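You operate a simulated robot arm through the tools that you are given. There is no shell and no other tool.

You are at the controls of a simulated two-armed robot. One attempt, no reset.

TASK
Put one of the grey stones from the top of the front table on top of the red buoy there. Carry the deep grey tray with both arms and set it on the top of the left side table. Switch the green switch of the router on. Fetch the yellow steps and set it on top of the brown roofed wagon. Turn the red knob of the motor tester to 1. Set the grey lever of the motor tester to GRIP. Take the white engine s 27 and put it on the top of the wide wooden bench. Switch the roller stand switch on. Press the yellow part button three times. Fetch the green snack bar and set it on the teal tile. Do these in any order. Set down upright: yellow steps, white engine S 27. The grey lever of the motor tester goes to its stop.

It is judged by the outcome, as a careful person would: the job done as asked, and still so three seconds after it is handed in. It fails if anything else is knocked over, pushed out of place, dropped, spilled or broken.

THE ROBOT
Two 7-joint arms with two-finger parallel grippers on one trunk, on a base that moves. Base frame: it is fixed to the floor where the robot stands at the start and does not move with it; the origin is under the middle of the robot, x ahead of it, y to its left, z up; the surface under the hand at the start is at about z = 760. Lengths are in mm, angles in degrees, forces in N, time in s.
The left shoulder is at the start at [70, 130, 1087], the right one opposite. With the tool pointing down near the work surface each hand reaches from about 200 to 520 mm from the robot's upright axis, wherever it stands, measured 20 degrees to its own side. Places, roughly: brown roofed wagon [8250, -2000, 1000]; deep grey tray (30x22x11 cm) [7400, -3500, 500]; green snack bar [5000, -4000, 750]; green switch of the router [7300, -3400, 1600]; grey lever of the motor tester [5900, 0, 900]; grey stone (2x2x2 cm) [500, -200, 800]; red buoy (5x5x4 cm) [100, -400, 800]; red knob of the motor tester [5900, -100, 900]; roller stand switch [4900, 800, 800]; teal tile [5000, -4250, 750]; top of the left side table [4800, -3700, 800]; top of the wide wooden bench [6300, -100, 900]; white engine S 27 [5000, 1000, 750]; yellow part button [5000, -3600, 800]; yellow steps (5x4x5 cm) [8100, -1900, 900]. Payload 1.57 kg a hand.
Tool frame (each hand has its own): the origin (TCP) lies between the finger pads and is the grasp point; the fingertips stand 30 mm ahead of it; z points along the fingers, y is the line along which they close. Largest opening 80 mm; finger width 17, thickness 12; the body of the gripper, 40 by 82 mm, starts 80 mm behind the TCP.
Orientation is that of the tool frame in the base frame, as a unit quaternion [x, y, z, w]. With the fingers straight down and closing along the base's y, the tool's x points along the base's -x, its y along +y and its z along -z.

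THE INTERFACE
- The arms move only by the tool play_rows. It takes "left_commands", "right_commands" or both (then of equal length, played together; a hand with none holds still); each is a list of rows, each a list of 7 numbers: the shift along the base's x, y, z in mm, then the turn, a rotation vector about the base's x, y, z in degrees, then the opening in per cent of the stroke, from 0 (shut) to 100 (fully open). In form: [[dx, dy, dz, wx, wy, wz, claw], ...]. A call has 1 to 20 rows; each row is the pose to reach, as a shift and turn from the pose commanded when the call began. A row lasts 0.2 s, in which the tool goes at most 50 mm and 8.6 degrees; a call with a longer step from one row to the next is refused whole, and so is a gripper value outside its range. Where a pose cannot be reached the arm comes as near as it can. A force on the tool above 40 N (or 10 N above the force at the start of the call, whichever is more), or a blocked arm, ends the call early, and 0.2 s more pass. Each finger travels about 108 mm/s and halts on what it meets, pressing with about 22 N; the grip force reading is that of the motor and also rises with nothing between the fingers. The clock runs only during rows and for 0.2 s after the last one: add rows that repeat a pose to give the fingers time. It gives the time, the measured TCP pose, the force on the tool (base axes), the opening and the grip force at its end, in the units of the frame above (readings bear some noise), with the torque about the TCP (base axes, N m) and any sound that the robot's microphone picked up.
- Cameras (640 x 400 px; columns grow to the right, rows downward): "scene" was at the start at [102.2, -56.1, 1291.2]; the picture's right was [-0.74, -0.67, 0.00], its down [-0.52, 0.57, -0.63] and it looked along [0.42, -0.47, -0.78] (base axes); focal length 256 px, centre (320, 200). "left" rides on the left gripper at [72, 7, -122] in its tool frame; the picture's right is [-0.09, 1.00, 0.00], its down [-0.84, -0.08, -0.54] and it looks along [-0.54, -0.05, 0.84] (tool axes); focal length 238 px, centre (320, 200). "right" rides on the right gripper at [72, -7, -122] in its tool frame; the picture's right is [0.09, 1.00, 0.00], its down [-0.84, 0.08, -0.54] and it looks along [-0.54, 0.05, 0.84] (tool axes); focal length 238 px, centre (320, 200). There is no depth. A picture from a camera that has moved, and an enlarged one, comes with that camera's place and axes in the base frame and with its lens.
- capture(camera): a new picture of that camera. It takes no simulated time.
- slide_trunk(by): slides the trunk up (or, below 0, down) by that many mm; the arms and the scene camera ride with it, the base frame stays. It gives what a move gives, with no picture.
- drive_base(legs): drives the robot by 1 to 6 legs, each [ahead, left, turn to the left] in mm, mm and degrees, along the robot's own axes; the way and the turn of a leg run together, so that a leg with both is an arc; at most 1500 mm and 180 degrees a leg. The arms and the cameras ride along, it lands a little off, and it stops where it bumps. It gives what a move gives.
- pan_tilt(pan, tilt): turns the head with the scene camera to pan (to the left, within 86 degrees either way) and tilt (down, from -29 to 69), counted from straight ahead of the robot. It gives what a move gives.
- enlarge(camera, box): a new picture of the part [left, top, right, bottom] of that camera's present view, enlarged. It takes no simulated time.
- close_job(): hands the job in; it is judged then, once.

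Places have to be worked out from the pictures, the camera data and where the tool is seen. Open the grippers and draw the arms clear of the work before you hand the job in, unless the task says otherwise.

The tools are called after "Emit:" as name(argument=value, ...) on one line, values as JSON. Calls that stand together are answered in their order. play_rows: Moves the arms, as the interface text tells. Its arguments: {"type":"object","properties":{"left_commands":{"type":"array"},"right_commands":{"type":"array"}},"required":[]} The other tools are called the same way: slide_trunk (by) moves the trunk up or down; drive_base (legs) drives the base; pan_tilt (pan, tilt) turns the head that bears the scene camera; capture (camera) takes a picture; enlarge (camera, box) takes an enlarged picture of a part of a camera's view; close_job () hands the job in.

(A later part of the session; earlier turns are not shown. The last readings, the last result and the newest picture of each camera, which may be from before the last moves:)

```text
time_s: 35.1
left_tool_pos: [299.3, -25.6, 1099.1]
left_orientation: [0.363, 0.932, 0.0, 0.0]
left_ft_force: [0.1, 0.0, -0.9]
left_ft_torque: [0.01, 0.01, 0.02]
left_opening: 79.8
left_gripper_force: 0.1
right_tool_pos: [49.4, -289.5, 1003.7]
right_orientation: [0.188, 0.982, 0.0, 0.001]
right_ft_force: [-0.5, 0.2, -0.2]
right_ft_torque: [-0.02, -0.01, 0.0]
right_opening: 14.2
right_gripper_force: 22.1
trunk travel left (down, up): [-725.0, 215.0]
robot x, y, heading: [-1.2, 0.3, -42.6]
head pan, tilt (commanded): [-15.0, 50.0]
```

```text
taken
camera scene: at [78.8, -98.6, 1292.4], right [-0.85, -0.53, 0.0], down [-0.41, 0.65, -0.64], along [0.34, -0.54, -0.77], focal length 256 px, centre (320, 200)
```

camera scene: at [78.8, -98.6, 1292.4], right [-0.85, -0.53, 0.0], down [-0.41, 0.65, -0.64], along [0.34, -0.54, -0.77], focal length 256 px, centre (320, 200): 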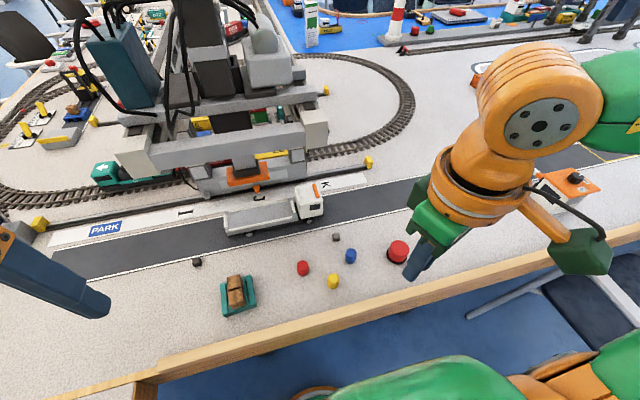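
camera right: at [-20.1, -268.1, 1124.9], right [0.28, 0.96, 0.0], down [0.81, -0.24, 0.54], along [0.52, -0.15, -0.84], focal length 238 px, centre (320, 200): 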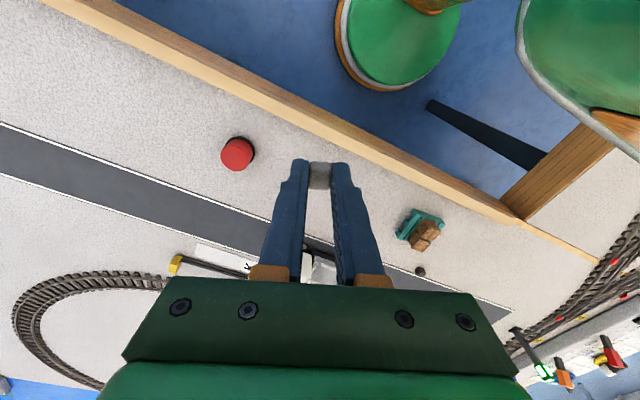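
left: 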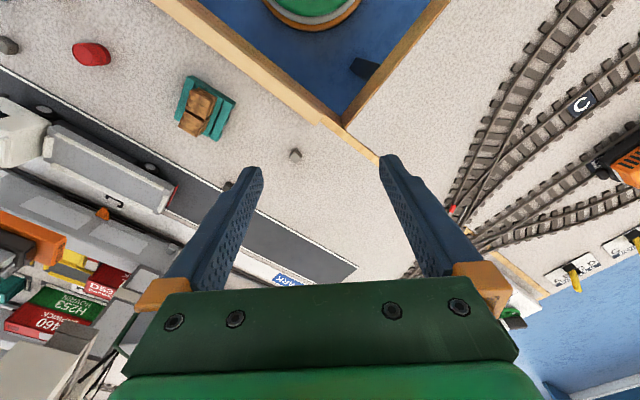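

The crane stands as before. I enlarge the buoy in both cameras to fix the centre of its top face.

Emit:
enlarge(camera="right", box=[200, 120, 280, 180])

Emit:
enlarge(camera="scene", box=[360, 215, 440, 285])

```text
6.67 times, centred on (240, 150) of right
camera zoom: at [-20.1, -268.1, 1124.9], right [0.28, 0.96, 0.0], down [0.81, -0.24, 0.54], along [0.52, -0.15, -0.84], focal length 1589 px, centre (853, 533)
```

zoom: 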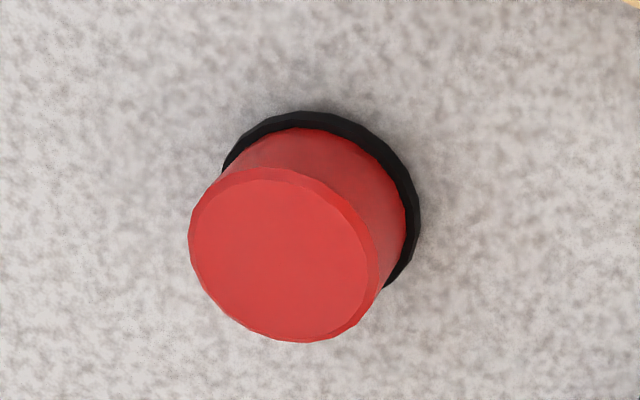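

```text
5.71 times, centred on (400, 250) of scene
camera zoom: at [78.8, -98.6, 1292.4], right [-0.85, -0.53, 0.0], down [-0.41, 0.65, -0.64], along [0.34, -0.54, -0.77], focal length 1460 px, centre (-137, -86)
```

zoom: 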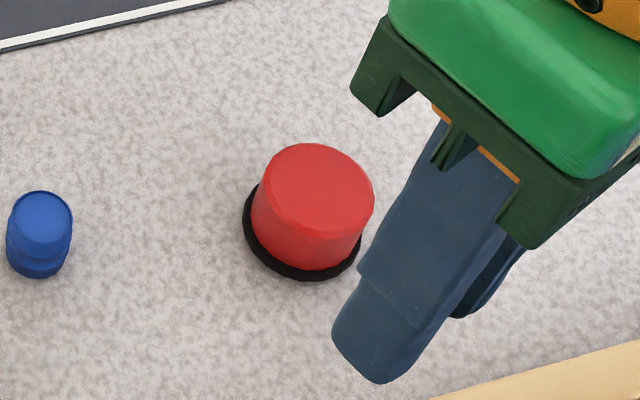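

Both views agree: buoy top centre about [77,-424], top z≈797–800. I carry the stone above it, stopping at z≈870.

Emit:
play_rows(right_commands=[[6, -30, -10, 0, 0, 0, 10], [12, -60, -25, 0, 0, 0, 10], [18, -90, -50, 0, 0, 0, 10], [24, -120, -80, 0, 0, 0, 10], [27.6, -134.5, -115, 0, 0, 0, 10], [27.6, -134.5, -134, 0, 0, 0, 10], [27.6, -134.5, -134, 0, 0, 0, 10]])

Emit:
capture(camera="right")

Emit:
enlarge(camera="scene", box=[340, 190, 460, 290])

```text
time_s: 36.7
left_tool_pos: [298.6, -24.5, 1099.7]
left_orientation: [0.363, 0.932, 0.0, -0.001]
left_ft_force: [0.2, -0.2, -1.1]
left_ft_torque: [0.01, 0.02, 0.01]
left_opening: 80.1
left_gripper_force: 0.1
right_tool_pos: [79.2, -423.3, 866.9]
right_orientation: [0.187, 0.982, 0.001, 0.001]
right_ft_force: [0.3, 1.8, 0.5]
right_ft_torque: [0.0, -0.03, 0.02]
right_opening: 14.4
right_gripper_force: 22.0
trunk travel left (down, up): [-725.0, 215.0]
robot x, y, heading: [-2.6, 1.6, -42.6]
head pan, tilt (commanded): [-15.0, 50.0]
```

```text
taken
camera right: at [9.3, -401.2, 988.4], right [0.28, 0.96, 0.0], down [0.81, -0.24, 0.54], along [0.52, -0.15, -0.84], focal length 238 px, centre (320, 200)
```

right: 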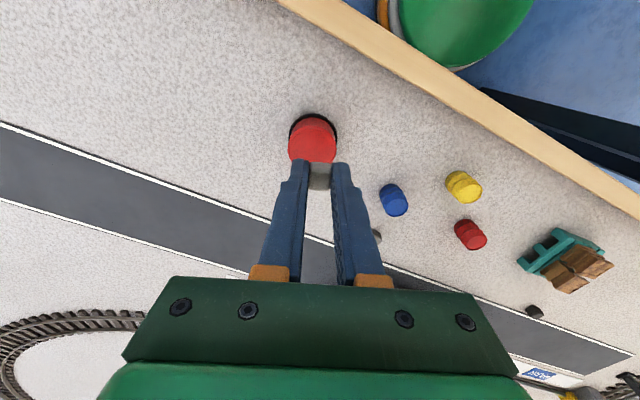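

```text
4.00 times, centred on (400, 240) of scene
camera zoom: at [78.6, -98.7, 1292.4], right [-0.85, -0.53, 0.0], down [-0.41, 0.65, -0.64], along [0.34, -0.54, -0.77], focal length 1022 px, centre (0, 40)
```

zoom: 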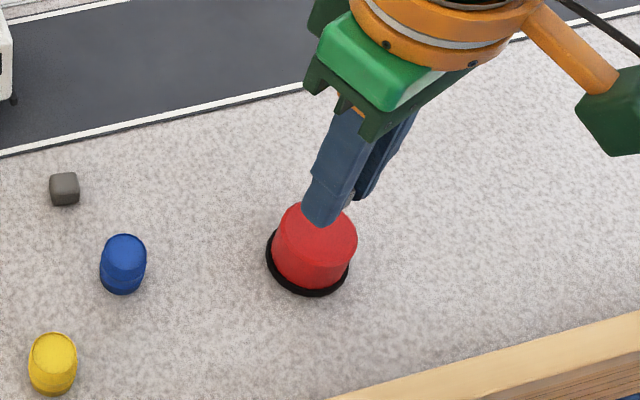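

I enlarge the right camera to compare the buoy's top with the stone's position.

Emit:
enlarge(camera="right", box=[270, 100, 370, 200])

```text
4.00 times, centred on (320, 150) of right
camera zoom: at [9.3, -401.2, 988.4], right [0.28, 0.96, 0.0], down [0.81, -0.24, 0.54], along [0.52, -0.15, -0.84], focal length 953 px, centre (320, 400)
```

zoom: 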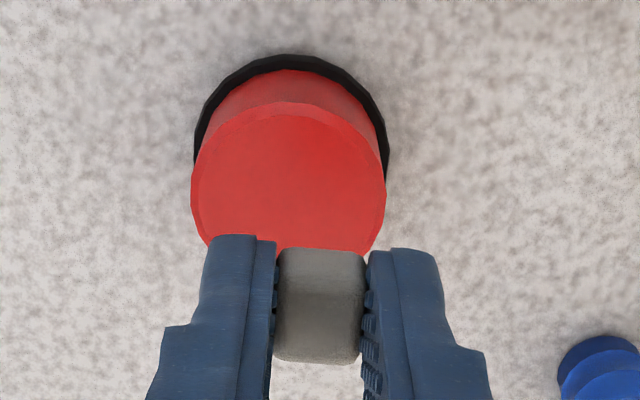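

The buoy's top centre works out to about [76,-426.5]; I shift the stone by [-2,-4] and lower to just above the top (stone bottom ≈ TCP-33), watching the force.

Emit:
play_rows(right_commands=[[-2, -4, -10, 0, 0, 0, 10], [-2, -4, -20, 0, 0, 0, 10], [-2, -4, -28, 0, 0, 0, 10], [-2, -4, -31, 0, 0, 0, 10], [-2, -4, -32, 0, 0, 0, 10], [-2, -4, -32, 0, 0, 0, 10]])

Emit:
enlarge(camera="scene", box=[360, 205, 440, 275])

Emit:
enlarge(camera="right", box=[270, 100, 370, 200])

```text
time_s: 38.1
left_tool_pos: [298.8, -25.5, 1099.1]
left_orientation: [0.362, 0.932, 0.0, 0.0]
left_ft_force: [-0.3, -0.5, 0.1]
left_ft_torque: [-0.04, 0.0, -0.02]
left_opening: 80.0
left_gripper_force: 0.1
right_tool_pos: [74.2, -428.0, 837.6]
right_orientation: [0.188, 0.982, 0.001, 0.001]
right_ft_force: [-0.2, -0.7, -0.8]
right_ft_torque: [-0.01, 0.01, 0.03]
right_opening: 14.1
right_gripper_force: 22.1
trunk travel left (down, up): [-725.0, 215.0]
robot x, y, heading: [-2.9, 2.7, -42.6]
head pan, tilt (commanded): [-15.0, 50.0]
```

```text
5.71 times, centred on (400, 240) of scene
camera zoom: at [78.7, -98.8, 1292.4], right [-0.85, -0.53, 0.0], down [-0.41, 0.65, -0.64], along [0.34, -0.54, -0.77], focal length 1460 px, centre (-137, -29)
```

zoom: 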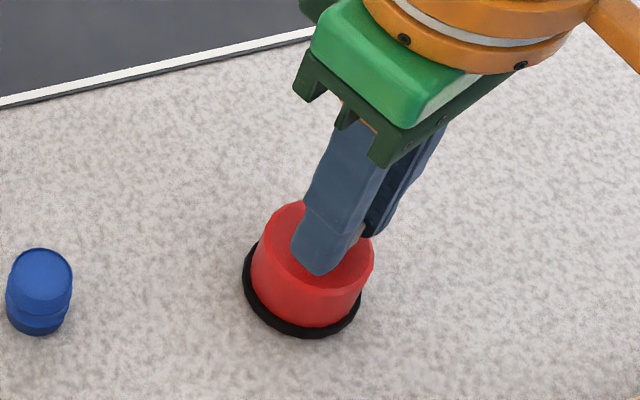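

```text
4.00 times, centred on (320, 150) of right
camera zoom: at [5.2, -406.6, 958.3], right [0.28, 0.96, 0.0], down [0.81, -0.24, 0.54], along [0.52, -0.15, -0.84], focal length 953 px, centre (320, 400)
```

zoom: 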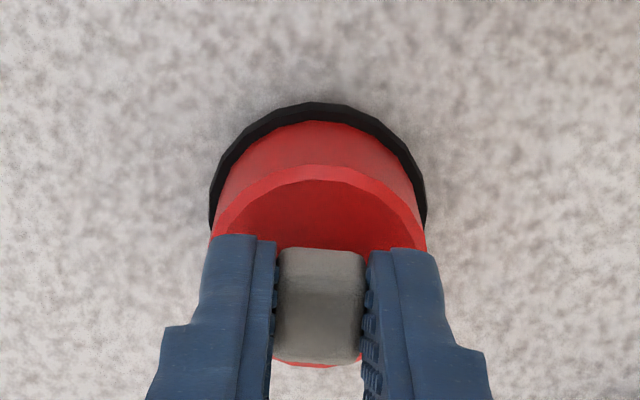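

The stone is centred over the buoy top within a couple of mm. I lower slowly in 1–2 mm rows to feel contact.

Emit:
play_rows(right_commands=[[0, 0, -1, 0, 0, 0, 10], [0, 0, -2, 0, 0, 0, 10], [0, 0, -3, 0, 0, 0, 10], [0, 0, -4, 0, 0, 0, 10], [0, 0, -5, 0, 0, 0, 10], [0, 0, -5, 0, 0, 0, 10]])

```text
time_s: 39.5
left_tool_pos: [298.7, -25.7, 1100.7]
left_orientation: [0.363, 0.932, 0.0, 0.0]
left_ft_force: [0.0, 1.0, 0.2]
left_ft_torque: [-0.01, -0.02, 0.01]
left_opening: 79.8
left_gripper_force: 0.0
right_tool_pos: [74.4, -428.5, 832.9]
right_orientation: [0.188, 0.982, 0.001, 0.001]
right_ft_force: [0.3, 0.2, -0.6]
right_ft_torque: [0.04, 0.01, 0.01]
right_opening: 14.2
right_gripper_force: 21.6
trunk travel left (down, up): [-725.0, 215.0]
robot x, y, heading: [1.0, -0.4, -42.7]
head pan, tilt (commanded): [-15.0, 50.0]
```

No contact yet at z=832.9. I keep lowering gently in small rows.

Emit:
play_rows(right_commands=[[0, 0, -1, 0, 0, 0, 10], [0, 0, -2, 0, 0, 0, 10], [0, 0, -3, 0, 0, 0, 10], [0, 0, -3, 0, 0, 0, 10]])

Emit:
enlarge(camera="right", box=[270, 100, 370, 200])

```text
time_s: 40.5
left_tool_pos: [298.8, -25.8, 1098.3]
left_orientation: [0.363, 0.932, 0.0, 0.0]
left_ft_force: [0.1, 0.0, 0.0]
left_ft_torque: [0.01, 0.0, -0.02]
left_opening: 80.0
left_gripper_force: 0.0
right_tool_pos: [76.6, -427.2, 830.4]
right_orientation: [0.189, 0.982, 0.0, 0.0]
right_ft_force: [-0.5, -0.5, -0.4]
right_ft_torque: [0.01, -0.01, 0.0]
right_opening: 14.2
right_gripper_force: 22.1
trunk travel left (down, up): [-725.0, 215.0]
robot x, y, heading: [1.4, -1.3, -42.8]
head pan, tilt (commanded): [-15.0, 50.0]
```

```text
4.00 times, centred on (320, 150) of right
camera zoom: at [6.2, -406.3, 950.7], right [0.28, 0.96, 0.0], down [0.81, -0.24, 0.54], along [0.52, -0.15, -0.84], focal length 953 px, centre (320, 400)
```

zoom: 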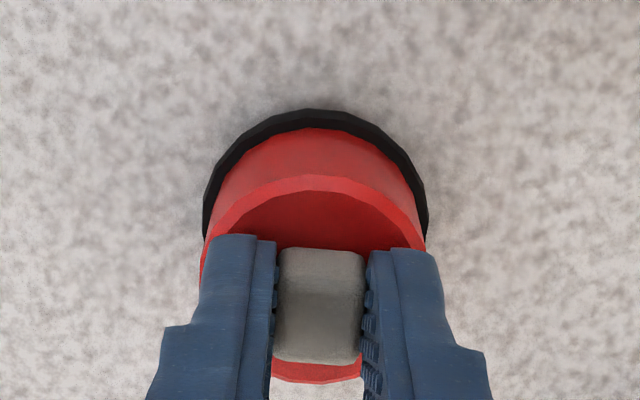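

Still free at z=830; I continue down in 0.5–1 mm steps.

Emit:
play_rows(right_commands=[[0, 0, -0.7, 0, 0, 0, 10], [0, 0, -1.4, 0, 0, 0, 10], [0, 0, -2.1, 0, 0, 0, 10], [0, 0, -2.8, 0, 0, 0, 10], [0, 0, -2.8, 0, 0, 0, 10]])

```text
time_s: 41.7
left_tool_pos: [299.0, -23.4, 1099.6]
left_orientation: [0.363, 0.932, 0.0, 0.001]
left_ft_force: [0.4, 0.2, -0.4]
left_ft_torque: [0.04, 0.0, 0.0]
left_opening: 80.0
left_gripper_force: 0.1
right_tool_pos: [73.2, -424.8, 829.4]
right_orientation: [0.187, 0.982, 0.0, 0.003]
right_ft_force: [1.2, -3.2, 17.6]
right_ft_torque: [-0.14, -0.08, 0.0]
right_opening: 14.4
right_gripper_force: 22.6
trunk travel left (down, up): [-725.0, 215.0]
robot x, y, heading: [-1.1, -0.9, -42.6]
head pan, tilt (commanded): [-15.0, 50.0]
```

Contact: 17.6 N upward. I ease up by about 1.5 mm, then open the gripper slowly and lift straight up.

Emit:
play_rows(right_commands=[[0, 0, 1.2, 0, 0, 0, 10], [0, 0, 1.5, 0, 0, 0, 10], [0, 0, 1.5, 0, 0, 0, 25], [0, 0, 1.5, 0, 0, 0, 40], [0, 0, 1.5, 0, 0, 0, 50], [0, 0, 1.5, 0, 0, 0, 50]])

Emit:
enlarge(camera="right", box=[270, 100, 370, 200])

```text
time_s: 43.1
left_tool_pos: [299.4, -26.0, 1100.4]
left_orientation: [0.363, 0.932, 0.0, -0.001]
left_ft_force: [-0.1, 0.3, 0.4]
left_ft_torque: [0.02, 0.0, 0.0]
left_opening: 79.9
left_gripper_force: 0.0
right_tool_pos: [74.5, -428.4, 828.7]
right_orientation: [0.189, 0.982, 0.001, 0.0]
right_ft_force: [0.4, -0.3, 0.8]
right_ft_torque: [-0.01, 0.0, 0.02]
right_opening: 39.9
right_gripper_force: 0.0
trunk travel left (down, up): [-725.0, 215.0]
robot x, y, heading: [-0.8, -5.0, -42.9]
head pan, tilt (commanded): [-15.0, 50.0]
```

```text
4.00 times, centred on (320, 150) of right
camera zoom: at [6.0, -406.5, 949.4], right [0.28, 0.96, 0.0], down [0.81, -0.24, 0.54], along [0.52, -0.15, -0.84], focal length 953 px, centre (320, 400)
```

zoom: 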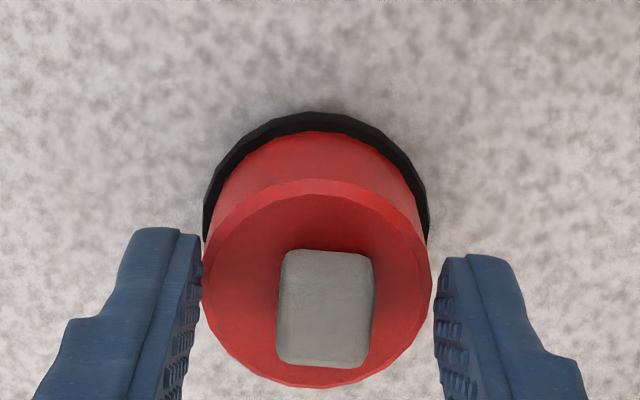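

The stone rests on the buoy's top. I lift straight up and retract the hand, then verify.

Emit:
play_rows(right_commands=[[0, 0, 20, 0, 0, 0, 55], [0, 0, 50, 0, 0, 0, 55], [0, 0, 100, 0, 0, 0, 60], [-10, 30, 140, 0, 0, 0, 60], [-20, 70, 180, 0, 0, 0, 60], [-30, 110, 200, 0, 0, 0, 60]])

Emit:
capture(camera="scene")

Emit:
capture(camera="right")

```text
refused: row 4 steps farther than a row can; nothing moved
```

```text
taken
camera scene: at [78.7, -98.8, 1292.4], right [-0.85, -0.53, 0.0], down [-0.41, 0.65, -0.64], along [0.34, -0.54, -0.77], focal length 256 px, centre (320, 200)
```

scene: 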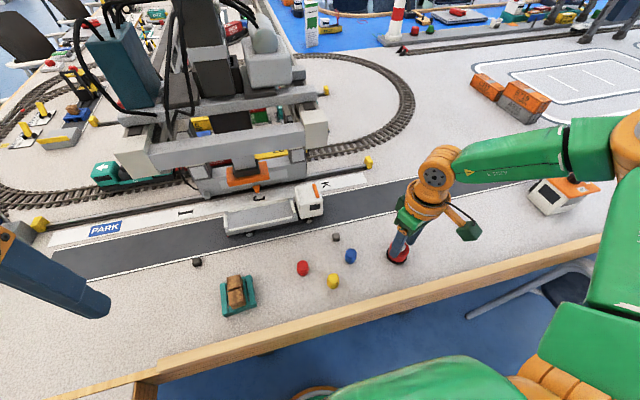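

```text
taken
camera right: at [6.0, -406.5, 949.4], right [0.28, 0.96, 0.0], down [0.81, -0.24, 0.54], along [0.52, -0.15, -0.84], focal length 238 px, centre (320, 200)
```

right: 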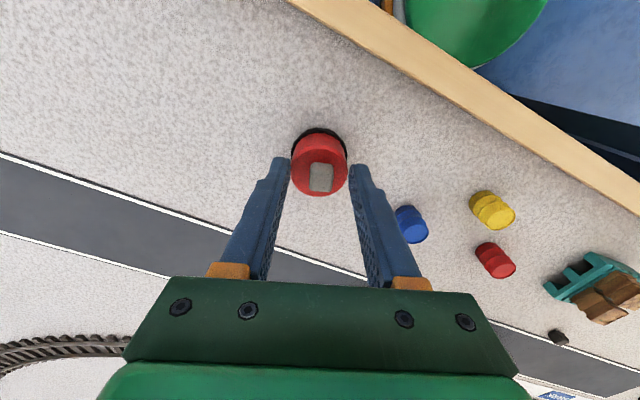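

The move was refused for too long a step; the stone is in place. I lift straight up with shorter steps and draw the hand back.

Emit:
play_rows(right_commands=[[0, 0, 20, 0, 0, 0, 50], [0, 0, 50, 0, 0, 0, 50], [0, 0, 90, 0, 0, 0, 60], [-5, 20, 125, 0, 0, 0, 60], [-10, 50, 155, 0, 0, 0, 60], [-15, 85, 180, 0, 0, 0, 60], [-20, 120, 200, 0, 0, 0, 60], [-25, 150, 220, 0, 0, 0, 60]])

Emit:
capture(camera="scene")

Emit:
enlarge(camera="scene", box=[360, 215, 440, 285])

```text
time_s: 44.9
left_tool_pos: [299.1, -24.5, 1099.6]
left_orientation: [0.364, 0.931, -0.001, 0.0]
left_ft_force: [0.0, 0.6, 0.6]
left_ft_torque: [0.0, -0.03, 0.0]
left_opening: 79.9
left_gripper_force: 0.0
right_tool_pos: [51.1, -275.9, 1049.0]
right_orientation: [0.187, 0.982, 0.0, 0.0]
right_ft_force: [-0.2, 0.8, -0.4]
right_ft_torque: [0.0, -0.02, 0.01]
right_opening: 48.0
right_gripper_force: 0.0
trunk travel left (down, up): [-725.0, 215.0]
robot x, y, heading: [1.7, 2.7, -42.9]
head pan, tilt (commanded): [-15.0, 50.0]
```

```text
taken
camera scene: at [78.6, -97.3, 1292.5], right [-0.85, -0.53, 0.0], down [-0.41, 0.65, -0.64], along [0.34, -0.54, -0.77], focal length 256 px, centre (320, 200)
```

scene: 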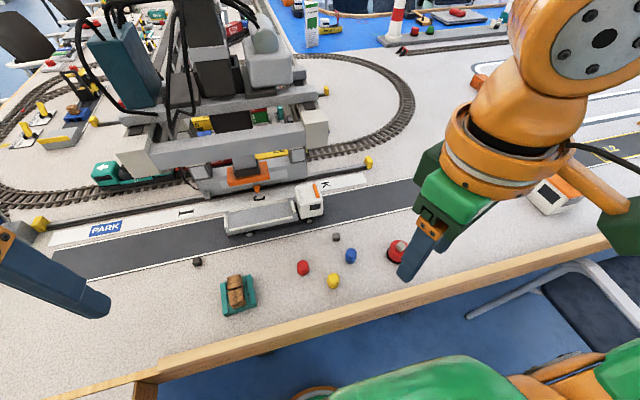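

```text
5.71 times, centred on (400, 250) of scene
camera zoom: at [78.6, -97.3, 1292.5], right [-0.85, -0.53, 0.0], down [-0.41, 0.65, -0.64], along [0.34, -0.54, -0.77], focal length 1460 px, centre (-137, -86)
```

zoom: 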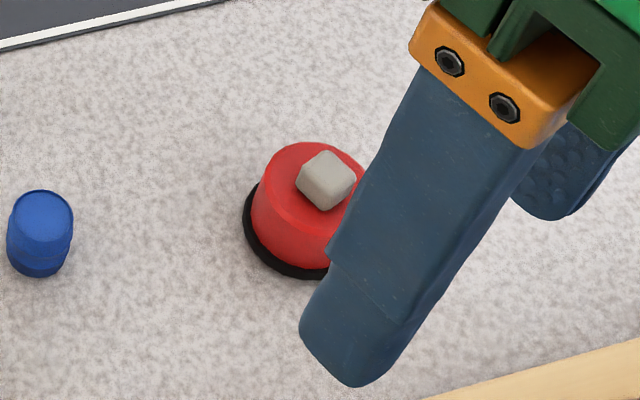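

Task 1 is done: the stone sits on the buoy and nothing else moved. Now I need to map the room for driving, so I take views in several directions.

Emit:
pan_tilt(pan=85, tilt=12)

Emit:
capture(camera="scene")

Emit:
pan_tilt(pan=30, tilt=12)

Emit:
capture(camera="scene")

Emit:
pan_tilt(pan=-30, tilt=12)

Emit:
capture(camera="scene")

Emit:
pan_tilt(pan=-85, tilt=20)

Emit:
capture(camera="scene")

```text
time_s: 46.7
left_tool_pos: [299.8, -24.6, 1100.3]
left_orientation: [0.362, 0.932, 0.0, 0.0]
left_ft_force: [-0.1, -0.5, -0.1]
left_ft_torque: [-0.02, -0.02, 0.03]
left_opening: 79.9
left_gripper_force: 0.1
right_tool_pos: [51.1, -278.2, 1048.6]
right_orientation: [0.188, 0.982, 0.0, 0.001]
right_ft_force: [0.8, -0.6, 0.2]
right_ft_torque: [0.0, -0.02, -0.02]
right_opening: 48.0
right_gripper_force: 0.0
trunk travel left (down, up): [-725.0, 215.0]
robot x, y, heading: [-0.7, 0.3, -42.7]
head pan, tilt (commanded): [85.0, 12.0]
```

```text
taken
camera scene: at [106.6, 29.1, 1351.0], right [0.67, -0.74, 0.0], down [-0.15, -0.14, -0.98], along [0.72, 0.66, -0.21], focal length 256 px, centre (320, 200)
```

scene: 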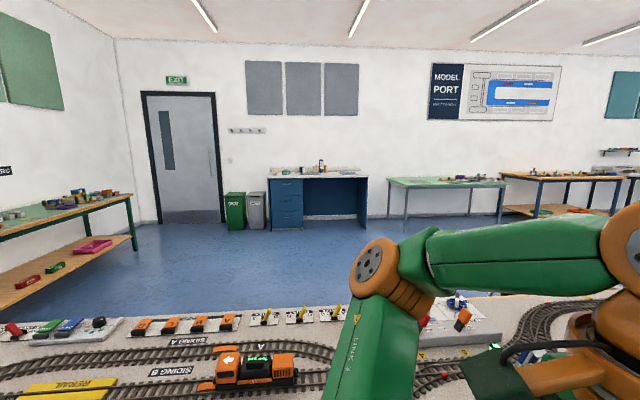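

```text
time_s: 47.9
left_tool_pos: [300.4, -25.1, 1099.0]
left_orientation: [0.364, 0.931, 0.0, 0.001]
left_ft_force: [-0.5, 0.2, -0.5]
left_ft_torque: [0.0, 0.0, -0.02]
left_opening: 79.8
left_gripper_force: 0.1
right_tool_pos: [51.1, -278.7, 1047.9]
right_orientation: [0.188, 0.982, 0.001, 0.001]
right_ft_force: [-0.7, 0.1, 0.6]
right_ft_torque: [0.0, 0.0, 0.0]
right_opening: 48.0
right_gripper_force: 0.1
trunk travel left (down, up): [-725.0, 215.0]
robot x, y, heading: [1.0, 2.0, -42.9]
head pan, tilt (commanded): [30.0, 12.0]
```

```text
taken
camera scene: at [128.6, -54.1, 1351.0], right [-0.22, -0.98, 0.0], down [-0.2, 0.05, -0.98], along [0.95, -0.21, -0.21], focal length 256 px, centre (320, 200)
```

scene: 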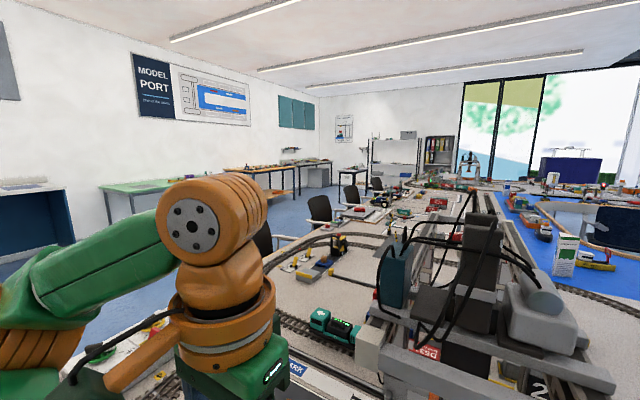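

```text
time_s: 49.2
left_tool_pos: [299.1, -25.1, 1098.9]
left_orientation: [0.363, 0.932, 0.001, -0.001]
left_ft_force: [-0.6, -1.3, 0.3]
left_ft_torque: [-0.01, -0.01, 0.02]
left_opening: 80.0
left_gripper_force: 0.1
right_tool_pos: [51.5, -277.8, 1048.9]
right_orientation: [0.189, 0.982, 0.0, 0.001]
right_ft_force: [-0.4, 0.2, -0.2]
right_ft_torque: [0.03, -0.05, 0.0]
right_opening: 47.9
right_gripper_force: 0.0
trunk travel left (down, up): [-725.0, 215.0]
robot x, y, heading: [1.3, -0.3, -42.6]
head pan, tilt (commanded): [-30.0, 12.0]
```

```text
taken
camera scene: at [65.4, -122.6, 1351.0], right [-0.95, -0.3, 0.0], down [-0.06, 0.2, -0.98], along [0.29, -0.93, -0.21], focal length 256 px, centre (320, 200)
```

scene: 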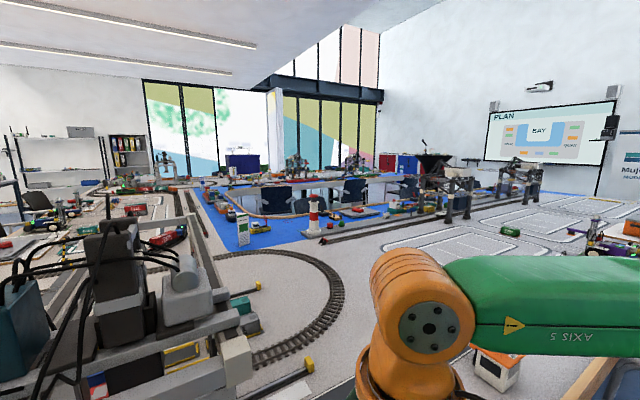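

```text
time_s: 50.4
left_tool_pos: [299.0, -25.6, 1100.1]
left_orientation: [0.363, 0.932, 0.0, -0.001]
left_ft_force: [-0.8, 0.7, -0.1]
left_ft_torque: [-0.01, 0.02, 0.0]
left_opening: 80.1
left_gripper_force: 0.1
right_tool_pos: [50.5, -277.6, 1049.1]
right_orientation: [0.189, 0.982, 0.001, 0.002]
right_ft_force: [-0.6, 0.2, 0.3]
right_ft_torque: [-0.02, 0.01, 0.03]
right_opening: 48.0
right_gripper_force: 0.0
trunk travel left (down, up): [-725.0, 215.0]
robot x, y, heading: [-1.9, 2.0, -42.8]
head pan, tilt (commanded): [-85.0, 20.0]
```

```text
taken
camera scene: at [-19.3, -107.4, 1338.0], right [-0.79, 0.61, 0.0], down [0.21, 0.27, -0.94], along [-0.57, -0.74, -0.34], focal length 256 px, centre (320, 200)
```

scene: 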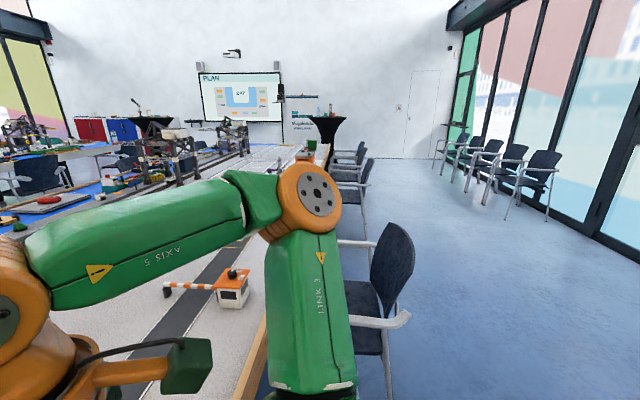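

The room is turned ~42° relative to my frame: benches run along a left wall, shelves at the far wall, and chairs line the layout. I enlarge the wall plan for hints on the layout and then look behind.

Emit:
enlarge(camera="scene", box=[180, 40, 360, 160])

Emit:
pan_tilt(pan=-85, tilt=45)

Emit:
capture(camera="scene")

Emit:
pan_tilt(pan=85, tilt=40)

Emit:
capture(camera="scene")

```text
3.33 times, centred on (270, 100) of scene
camera zoom: at [-19.3, -107.4, 1338.0], right [-0.79, 0.61, 0.0], down [0.21, 0.27, -0.94], along [-0.57, -0.74, -0.34], focal length 852 px, centre (487, 533)
```

zoom: 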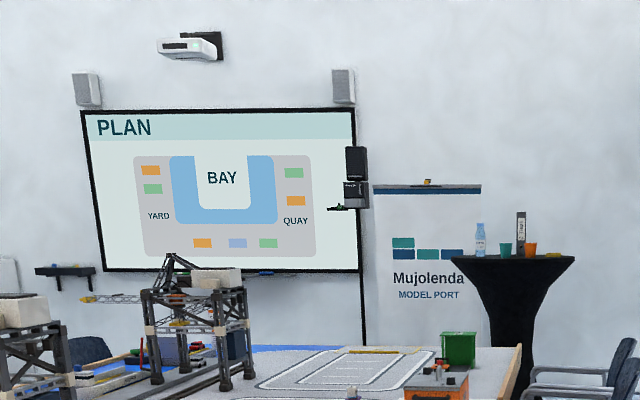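

```text
time_s: 51.3
left_tool_pos: [299.2, -26.0, 1099.8]
left_orientation: [0.363, 0.932, 0.0, 0.001]
left_ft_force: [0.0, 0.3, 0.1]
left_ft_torque: [-0.01, -0.02, 0.01]
left_opening: 79.9
left_gripper_force: 0.0
right_tool_pos: [50.9, -278.2, 1048.0]
right_orientation: [0.189, 0.982, 0.0, 0.0]
right_ft_force: [0.0, -0.4, 0.0]
right_ft_torque: [-0.01, -0.02, -0.02]
right_opening: 47.8
right_gripper_force: 0.0
trunk travel left (down, up): [-725.0, 215.0]
robot x, y, heading: [-0.2, -3.8, -42.7]
head pan, tilt (commanded): [-85.0, 45.0]
```

```text
taken
camera scene: at [-12.2, -98.0, 1299.4], right [-0.79, 0.61, 0.0], down [0.43, 0.56, -0.71], along [-0.43, -0.56, -0.71], focal length 256 px, centre (320, 200)
```

scene: 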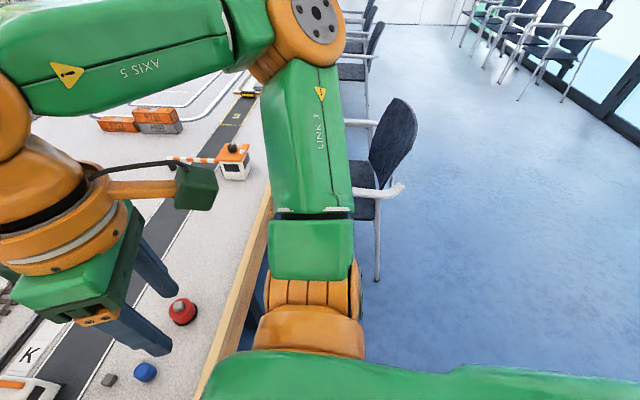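

```text
time_s: 53.9
left_tool_pos: [299.1, -25.6, 1097.9]
left_orientation: [0.363, 0.932, 0.0, 0.0]
left_ft_force: [0.1, -0.3, 0.6]
left_ft_torque: [0.0, -0.02, -0.01]
left_opening: 79.7
left_gripper_force: 0.1
right_tool_pos: [52.2, -278.8, 1048.5]
right_orientation: [0.188, 0.982, 0.0, 0.001]
right_ft_force: [-0.3, -0.7, 0.0]
right_ft_torque: [-0.02, 0.01, 0.01]
right_opening: 47.7
right_gripper_force: 0.0
trunk travel left (down, up): [-725.0, 215.0]
robot x, y, heading: [1.7, -3.4, -42.6]
head pan, tilt (commanded): [85.0, 40.0]
```

```text
taken
camera scene: at [100.5, 23.5, 1306.6], right [0.67, -0.74, 0.0], down [-0.48, -0.43, -0.77], along [0.57, 0.52, -0.64], focal length 256 px, centre (320, 200)
```

scene: 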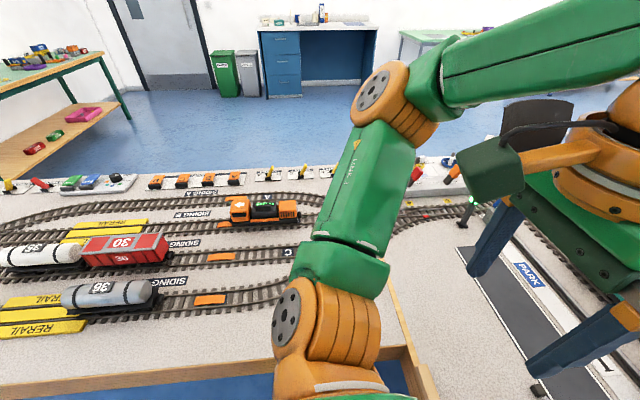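

The layout blocks the way on both sides here: front table at N≥249 and a track table on my left, so I back straight out from the corner first (open floor behind), then look around.

Emit:
drive_base(legs=[[-800, 0, 0]])

Emit:
pan_tilt(pan=85, tilt=25)

Emit:
capture(camera="scene")

Emit:
pan_tilt(pan=0, tilt=25)

Emit:
capture(camera="scene")

```text
time_s: 58.2
left_tool_pos: [-289.8, 518.6, 1099.4]
left_orientation: [0.362, 0.932, 0.0, 0.0]
left_ft_force: [-0.1, -0.4, 1.2]
left_ft_torque: [-0.01, -0.03, -0.02]
left_opening: 80.1
left_gripper_force: 0.0
right_tool_pos: [-538.0, 265.4, 1048.4]
right_orientation: [0.186, 0.983, 0.0, 0.001]
right_ft_force: [0.6, -0.3, -0.5]
right_ft_torque: [0.01, -0.04, -0.01]
right_opening: 48.1
right_gripper_force: 0.1
trunk travel left (down, up): [-725.0, 215.0]
robot x, y, heading: [-588.7, 543.8, -42.7]
head pan, tilt (commanded): [85.0, 40.0]
```

```text
time_s: 59.0
left_tool_pos: [-289.8, 519.1, 1099.4]
left_orientation: [0.363, 0.932, -0.001, -0.001]
left_ft_force: [0.3, -0.6, 0.6]
left_ft_torque: [-0.01, 0.0, 0.02]
left_opening: 80.2
left_gripper_force: 0.1
right_tool_pos: [-537.8, 264.9, 1048.5]
right_orientation: [0.187, 0.982, 0.0, 0.001]
right_ft_force: [0.2, -0.3, 0.5]
right_ft_torque: [-0.03, -0.02, 0.0]
right_opening: 48.0
right_gripper_force: 0.0
trunk travel left (down, up): [-725.0, 215.0]
robot x, y, heading: [-589.3, 543.9, -42.6]
head pan, tilt (commanded): [85.0, 25.0]
```

```text
taken
camera scene: at [-484.5, 572.5, 1329.8], right [0.67, -0.74, 0.0], down [-0.31, -0.29, -0.91], along [0.67, 0.61, -0.42], focal length 256 px, centre (320, 200)
```

scene: 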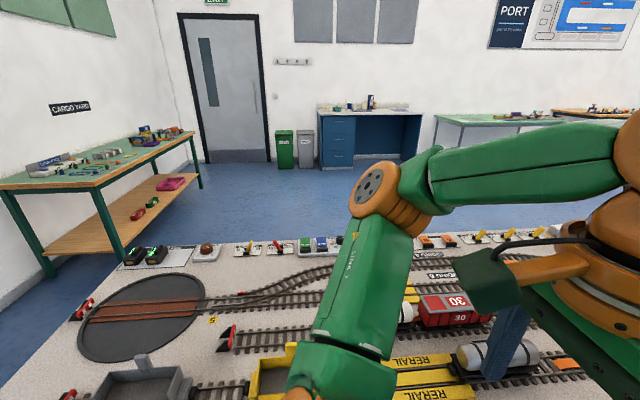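

```text
time_s: 60.6
left_tool_pos: [-291.1, 519.7, 1099.1]
left_orientation: [0.363, 0.932, 0.0, 0.0]
left_ft_force: [-0.3, 0.0, -0.4]
left_ft_torque: [-0.04, -0.01, -0.02]
left_opening: 80.0
left_gripper_force: 0.1
right_tool_pos: [-538.0, 265.5, 1049.0]
right_orientation: [0.186, 0.983, 0.0, 0.001]
right_ft_force: [-0.2, -0.1, -0.7]
right_ft_torque: [0.0, 0.0, 0.0]
right_opening: 48.2
right_gripper_force: 0.1
trunk travel left (down, up): [-725.0, 215.0]
robot x, y, heading: [-589.0, 544.0, -42.7]
head pan, tilt (commanded): [0.0, 25.0]
```

```text
taken
camera scene: at [-484.5, 447.9, 1329.9], right [-0.68, -0.74, 0.0], down [-0.31, 0.29, -0.91], along [0.67, -0.61, -0.42], focal length 256 px, centre (320, 200)
```

scene: 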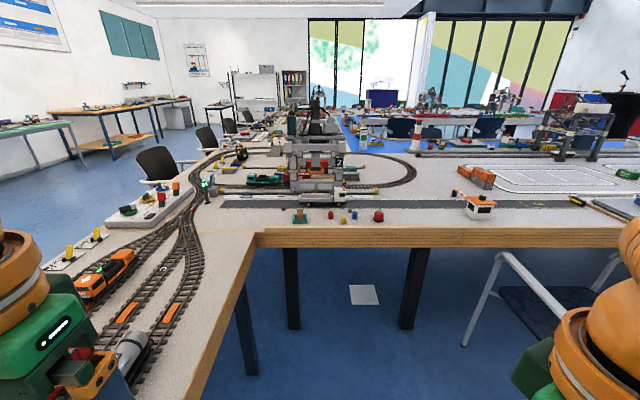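

The track table ends at about N≈-1400 (room axes: E along 48°, N along -42°), with open floor past its end and a wide aisle beyond to the wall benches. I turn to face +E (heading ≈48°) and look left and ahead before sidestepping round the table end.

Emit:
drive_base(legs=[[0, 0, 91]])

Emit:
pan_tilt(pan=80, tilt=35)

Emit:
capture(camera="scene")

Emit:
pan_tilt(pan=35, tilt=35)

Emit:
capture(camera="scene")

```text
time_s: 64.7
left_tool_pos: [-553.9, 841.7, 1099.3]
left_orientation: [-0.386, 0.923, 0.0, 0.0]
left_ft_force: [-1.0, 0.3, -0.2]
left_ft_torque: [-0.01, 0.02, -0.01]
left_opening: 79.9
left_gripper_force: 0.0
right_tool_pos: [-311.1, 585.5, 1049.3]
right_orientation: [-0.548, 0.837, 0.002, 0.0]
right_ft_force: [0.3, 0.5, -0.1]
right_ft_torque: [0.01, 0.0, -0.02]
right_opening: 47.9
right_gripper_force: 0.1
trunk travel left (down, up): [-725.0, 215.0]
robot x, y, heading: [-591.6, 543.5, 45.2]
head pan, tilt (commanded): [0.0, 25.0]
```

```text
time_s: 66.2
left_tool_pos: [-554.0, 842.7, 1099.2]
left_orientation: [-0.386, 0.922, 0.0, -0.001]
left_ft_force: [-1.2, 0.6, -0.2]
left_ft_torque: [-0.01, 0.01, 0.01]
left_opening: 80.3
left_gripper_force: 0.1
right_tool_pos: [-309.6, 585.8, 1047.5]
right_orientation: [-0.548, 0.837, 0.001, 0.0]
right_ft_force: [0.2, 0.2, -0.3]
right_ft_torque: [0.0, 0.01, -0.01]
right_opening: 48.0
right_gripper_force: 0.0
trunk travel left (down, up): [-725.0, 215.0]
robot x, y, heading: [-590.9, 543.3, 45.0]
head pan, tilt (commanded): [80.0, 35.0]
```

```text
taken
camera scene: at [-604.9, 651.7, 1314.1], right [0.82, 0.58, 0.0], down [0.33, -0.47, -0.82], along [-0.47, 0.67, -0.57], focal length 256 px, centre (320, 200)
```

scene: 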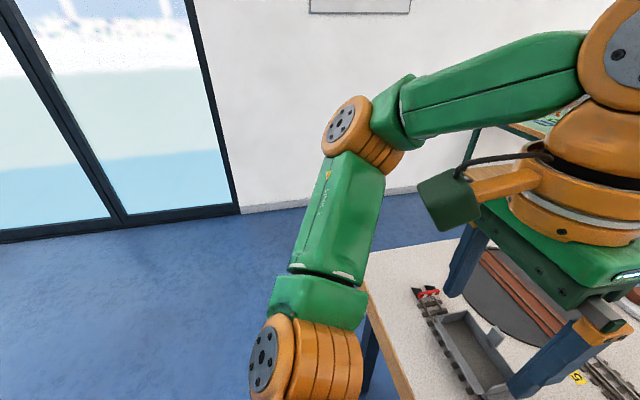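

```text
time_s: 67.4
left_tool_pos: [-555.1, 841.8, 1099.5]
left_orientation: [-0.386, 0.923, 0.0, 0.0]
left_ft_force: [0.0, -0.5, 0.6]
left_ft_torque: [-0.02, 0.01, 0.0]
left_opening: 80.0
left_gripper_force: 0.0
right_tool_pos: [-310.3, 585.6, 1047.8]
right_orientation: [-0.547, 0.837, 0.001, -0.001]
right_ft_force: [0.0, 0.5, 0.1]
right_ft_torque: [0.02, -0.04, -0.03]
right_opening: 48.2
right_gripper_force: 0.1
trunk travel left (down, up): [-725.0, 215.0]
robot x, y, heading: [-588.7, 543.2, 45.3]
head pan, tilt (commanded): [35.0, 35.0]
```

```text
taken
camera scene: at [-539.3, 666.6, 1314.1], right [0.99, -0.17, 0.0], down [-0.1, -0.57, -0.82], along [0.14, 0.81, -0.57], focal length 256 px, centre (320, 200)
```

scene: 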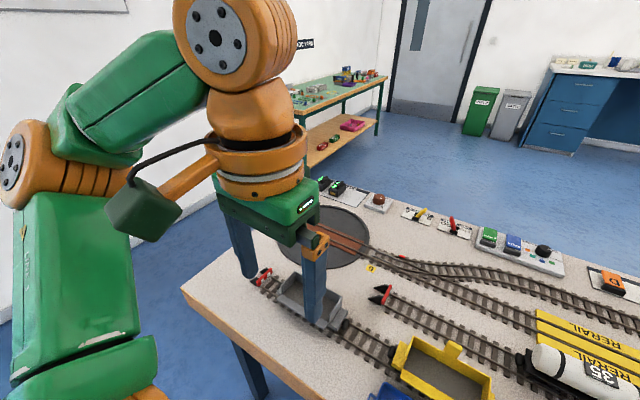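

The track table's end is at N≈-1361 and the wall at N≈-2690, so a lane at N≈-1950 is free. I align the heading with E, sidestep left 1150, then go ahead 1500.

Emit:
drive_base(legs=[[0, 0, 3.5], [0, 1150, 0], [1500, 0, 0]])

Emit:
pan_tilt(pan=-60, tilt=25)

Emit:
capture(camera="scene")

Emit:
pan_tilt(pan=0, tilt=25)

Emit:
capture(camera="scene")

```text
time_s: 80.6
left_tool_pos: [-540.4, 2732.9, 1099.8]
left_orientation: [-0.434, 0.901, 0.0, 0.0]
left_ft_force: [1.0, 0.1, 0.0]
left_ft_torque: [-0.03, 0.01, -0.01]
left_opening: 79.9
left_gripper_force: 0.1
right_tool_pos: [-269.0, 2502.8, 1048.2]
right_orientation: [-0.591, 0.807, 0.001, 0.0]
right_ft_force: [0.5, 0.0, 0.2]
right_ft_torque: [0.01, 0.0, 0.01]
right_opening: 48.1
right_gripper_force: 0.0
trunk travel left (down, up): [-725.0, 215.0]
robot x, y, heading: [-543.8, 2434.3, 51.6]
head pan, tilt (commanded): [35.0, 35.0]
```

```text
time_s: 82.3
left_tool_pos: [-539.9, 2731.8, 1099.1]
left_orientation: [-0.433, 0.901, 0.0, -0.001]
left_ft_force: [0.4, -0.6, 0.2]
left_ft_torque: [0.0, 0.03, 0.0]
left_opening: 79.9
left_gripper_force: 0.1
right_tool_pos: [-269.3, 2502.5, 1048.3]
right_orientation: [-0.59, 0.807, 0.001, 0.001]
right_ft_force: [-0.3, 0.0, 0.4]
right_ft_torque: [-0.03, -0.01, -0.02]
right_opening: 47.9
right_gripper_force: 0.1
trunk travel left (down, up): [-725.0, 215.0]
robot x, y, heading: [-541.8, 2433.3, 51.4]
head pan, tilt (commanded): [-60.0, 25.0]
```

```text
taken
camera scene: at [-420.4, 2457.9, 1329.9], right [-0.15, -0.99, 0.0], down [-0.42, 0.06, -0.91], along [0.9, -0.14, -0.42], focal length 256 px, centre (320, 200)
```

scene: 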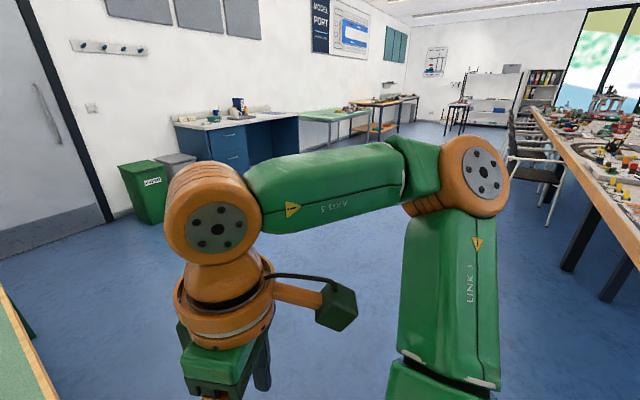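

```text
time_s: 83.6
left_tool_pos: [-540.5, 2733.2, 1099.3]
left_orientation: [-0.433, 0.901, 0.0, 0.001]
left_ft_force: [-0.2, -0.6, -0.4]
left_ft_torque: [0.01, 0.0, -0.01]
left_opening: 79.9
left_gripper_force: 0.1
right_tool_pos: [-269.5, 2503.1, 1048.6]
right_orientation: [-0.591, 0.807, 0.001, 0.0]
right_ft_force: [-0.1, 0.3, -0.3]
right_ft_torque: [0.0, 0.01, 0.0]
right_opening: 48.1
right_gripper_force: 0.0
trunk travel left (down, up): [-725.0, 215.0]
robot x, y, heading: [-543.7, 2432.7, 51.5]
head pan, tilt (commanded): [0.0, 25.0]
```

```text
taken
camera scene: at [-453.9, 2543.6, 1329.9], right [0.78, -0.63, 0.0], down [-0.26, -0.33, -0.91], along [0.57, 0.71, -0.42], focal length 256 px, centre (320, 200)
```

scene: 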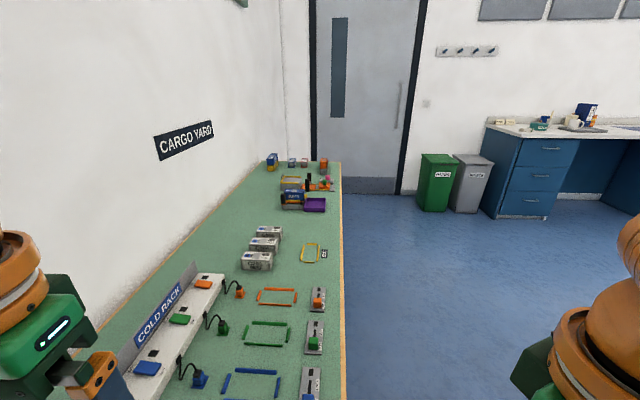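

The aisle toward +N is free (chairs hug the layout at E≲1200, wall benches start at E≳3300). I straighten the heading and sidestep along the aisle at E≈2150 up to N≈2800.

Emit:
drive_base(legs=[[0, 0, -3.2], [0, -1000, 0], [700, -1300, 0], [0, -1500, 0]])

Emit:
pan_tilt(pan=-40, tilt=18)

Emit:
capture(camera="scene")

Emit:
pan_tilt(pan=-86, tilt=18)

Emit:
capture(camera="scene")

```text
time_s: 103.0
left_tool_pos: [2799.5, 862.9, 1098.5]
left_orientation: [-0.418, 0.908, 0.001, 0.0]
left_ft_force: [0.2, -0.2, 1.1]
left_ft_torque: [-0.02, 0.01, 0.02]
left_opening: 80.1
left_gripper_force: 0.0
right_tool_pos: [3060.4, 624.2, 1048.2]
right_orientation: [-0.577, 0.817, 0.002, 0.0]
right_ft_force: [0.2, 0.5, 1.1]
right_ft_torque: [0.02, -0.02, 0.0]
right_opening: 48.0
right_gripper_force: 0.0
trunk travel left (down, up): [-725.0, 215.0]
robot x, y, heading: [2784.3, 560.1, 49.6]
head pan, tilt (commanded): [0.0, 25.0]
```

```text
time_s: 104.0
left_tool_pos: [2797.6, 862.4, 1099.1]
left_orientation: [-0.419, 0.908, 0.0, 0.0]
left_ft_force: [-0.1, -0.2, 0.1]
left_ft_torque: [-0.03, -0.03, -0.02]
left_opening: 79.8
left_gripper_force: 0.1
right_tool_pos: [3061.0, 624.1, 1048.3]
right_orientation: [-0.577, 0.816, 0.001, 0.0]
right_ft_force: [-0.3, 0.6, 0.0]
right_ft_torque: [0.0, -0.02, 0.0]
right_opening: 48.0
right_gripper_force: 0.1
trunk travel left (down, up): [-725.0, 215.0]
robot x, y, heading: [2784.6, 564.7, 49.3]
head pan, tilt (commanded): [-40.0, 18.0]
```

```text
taken
camera scene: at [2910.5, 616.6, 1341.2], right [0.16, -0.99, 0.0], down [-0.3, -0.05, -0.95], along [0.94, 0.16, -0.31], focal length 256 px, centre (320, 200)
```

scene: 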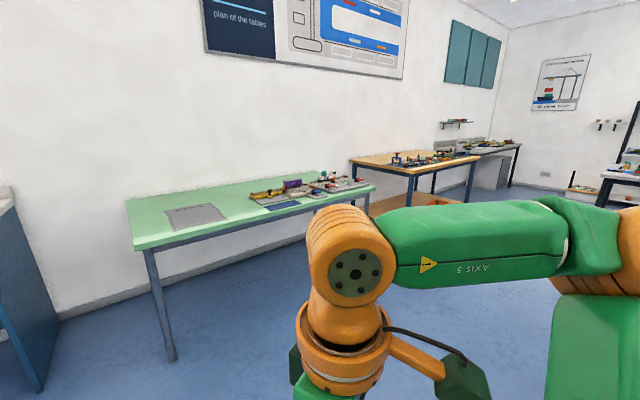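

```text
time_s: 105.2
left_tool_pos: [2798.8, 862.7, 1099.0]
left_orientation: [-0.42, 0.908, 0.001, 0.0]
left_ft_force: [0.7, 0.1, 0.3]
left_ft_torque: [0.0, -0.03, -0.03]
left_opening: 80.1
left_gripper_force: 0.1
right_tool_pos: [3061.5, 623.6, 1049.3]
right_orientation: [-0.577, 0.816, 0.001, 0.0]
right_ft_force: [0.6, 0.6, 0.3]
right_ft_torque: [-0.03, -0.01, 0.02]
right_opening: 48.1
right_gripper_force: 0.0
trunk travel left (down, up): [-725.0, 215.0]
robot x, y, heading: [2786.3, 565.6, 49.5]
head pan, tilt (commanded): [-85.9, 18.0]
```

```text
taken
camera scene: at [2893.5, 545.8, 1341.2], right [-0.59, -0.8, 0.0], down [-0.25, 0.18, -0.95], along [0.76, -0.57, -0.31], focal length 256 px, centre (320, 200)
```

scene: 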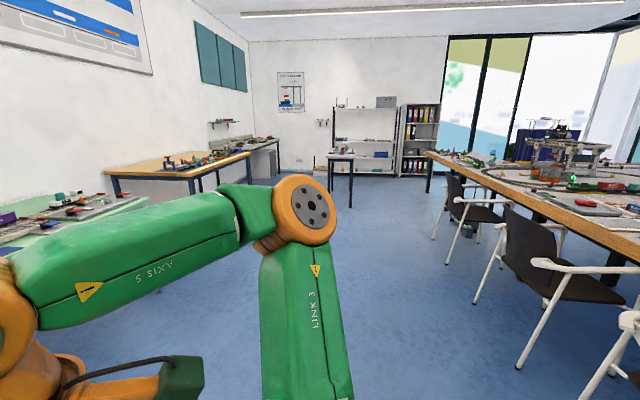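

I'm at room E≈2275, N≈1706; the green table (front edge E≈3785, N 1750–3480) carries the engine and roller stand at its far end. I drive diagonally to stand in front of that end, leaving a gap, and look.

Emit:
drive_base(legs=[[0, 0, -1.2], [900, -1180, 0]])

Emit:
pan_tilt(pan=0, tilt=35)

Emit:
capture(camera="scene")

Emit:
enlarge(camera="scene", box=[200, 80, 480, 240])

```text
time_s: 112.9
left_tool_pos: [4293.9, 741.8, 1099.6]
left_orientation: [-0.411, 0.912, 0.0, 0.0]
left_ft_force: [0.1, -0.7, 0.5]
left_ft_torque: [-0.01, -0.02, 0.02]
left_opening: 80.0
left_gripper_force: 0.0
right_tool_pos: [4552.1, 499.5, 1050.1]
right_orientation: [-0.571, 0.821, 0.001, 0.0]
right_ft_force: [-0.4, -0.8, 0.9]
right_ft_torque: [0.0, 0.02, -0.01]
right_opening: 48.0
right_gripper_force: 0.0
trunk travel left (down, up): [-725.0, 215.0]
robot x, y, heading: [4276.5, 441.8, 48.6]
head pan, tilt (commanded): [-85.9, 18.0]
```

```text
time_s: 114.5
left_tool_pos: [4294.5, 741.6, 1099.9]
left_orientation: [-0.411, 0.912, 0.0, 0.0]
left_ft_force: [1.0, -0.1, -0.8]
left_ft_torque: [-0.02, 0.0, -0.01]
left_opening: 80.1
left_gripper_force: 0.0
right_tool_pos: [4553.2, 498.6, 1048.8]
right_orientation: [-0.571, 0.821, 0.001, 0.0]
right_ft_force: [0.1, 0.0, 0.6]
right_ft_torque: [-0.01, 0.01, -0.01]
right_opening: 48.0
right_gripper_force: 0.0
trunk travel left (down, up): [-725.0, 215.0]
robot x, y, heading: [4275.3, 444.1, 48.7]
head pan, tilt (commanded): [0.0, 35.0]
```

```text
taken
camera scene: at [4367.9, 545.6, 1314.1], right [0.75, -0.66, 0.0], down [-0.38, -0.43, -0.82], along [0.54, 0.61, -0.57], focal length 256 px, centre (320, 200)
```

scene: 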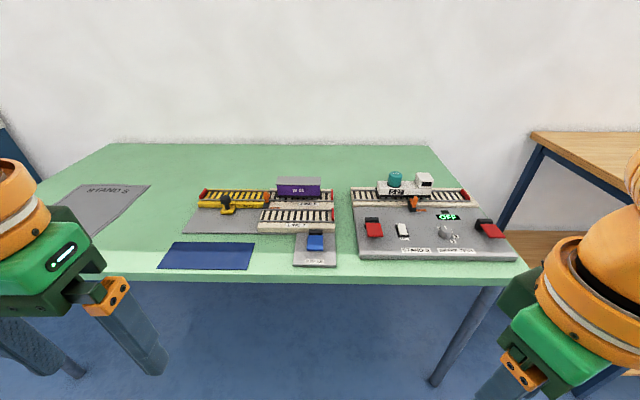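

```text
2.29 times, centred on (340, 160) of scene
camera zoom: at [4367.9, 545.6, 1314.1], right [0.75, -0.66, 0.0], down [-0.38, -0.43, -0.82], along [0.54, 0.61, -0.57], focal length 584 px, centre (274, 291)
```

zoom: 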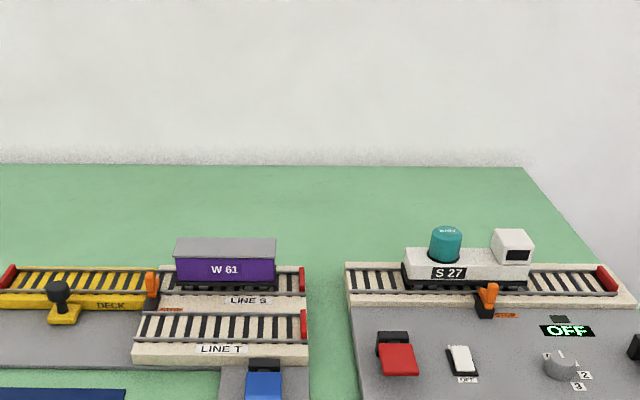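

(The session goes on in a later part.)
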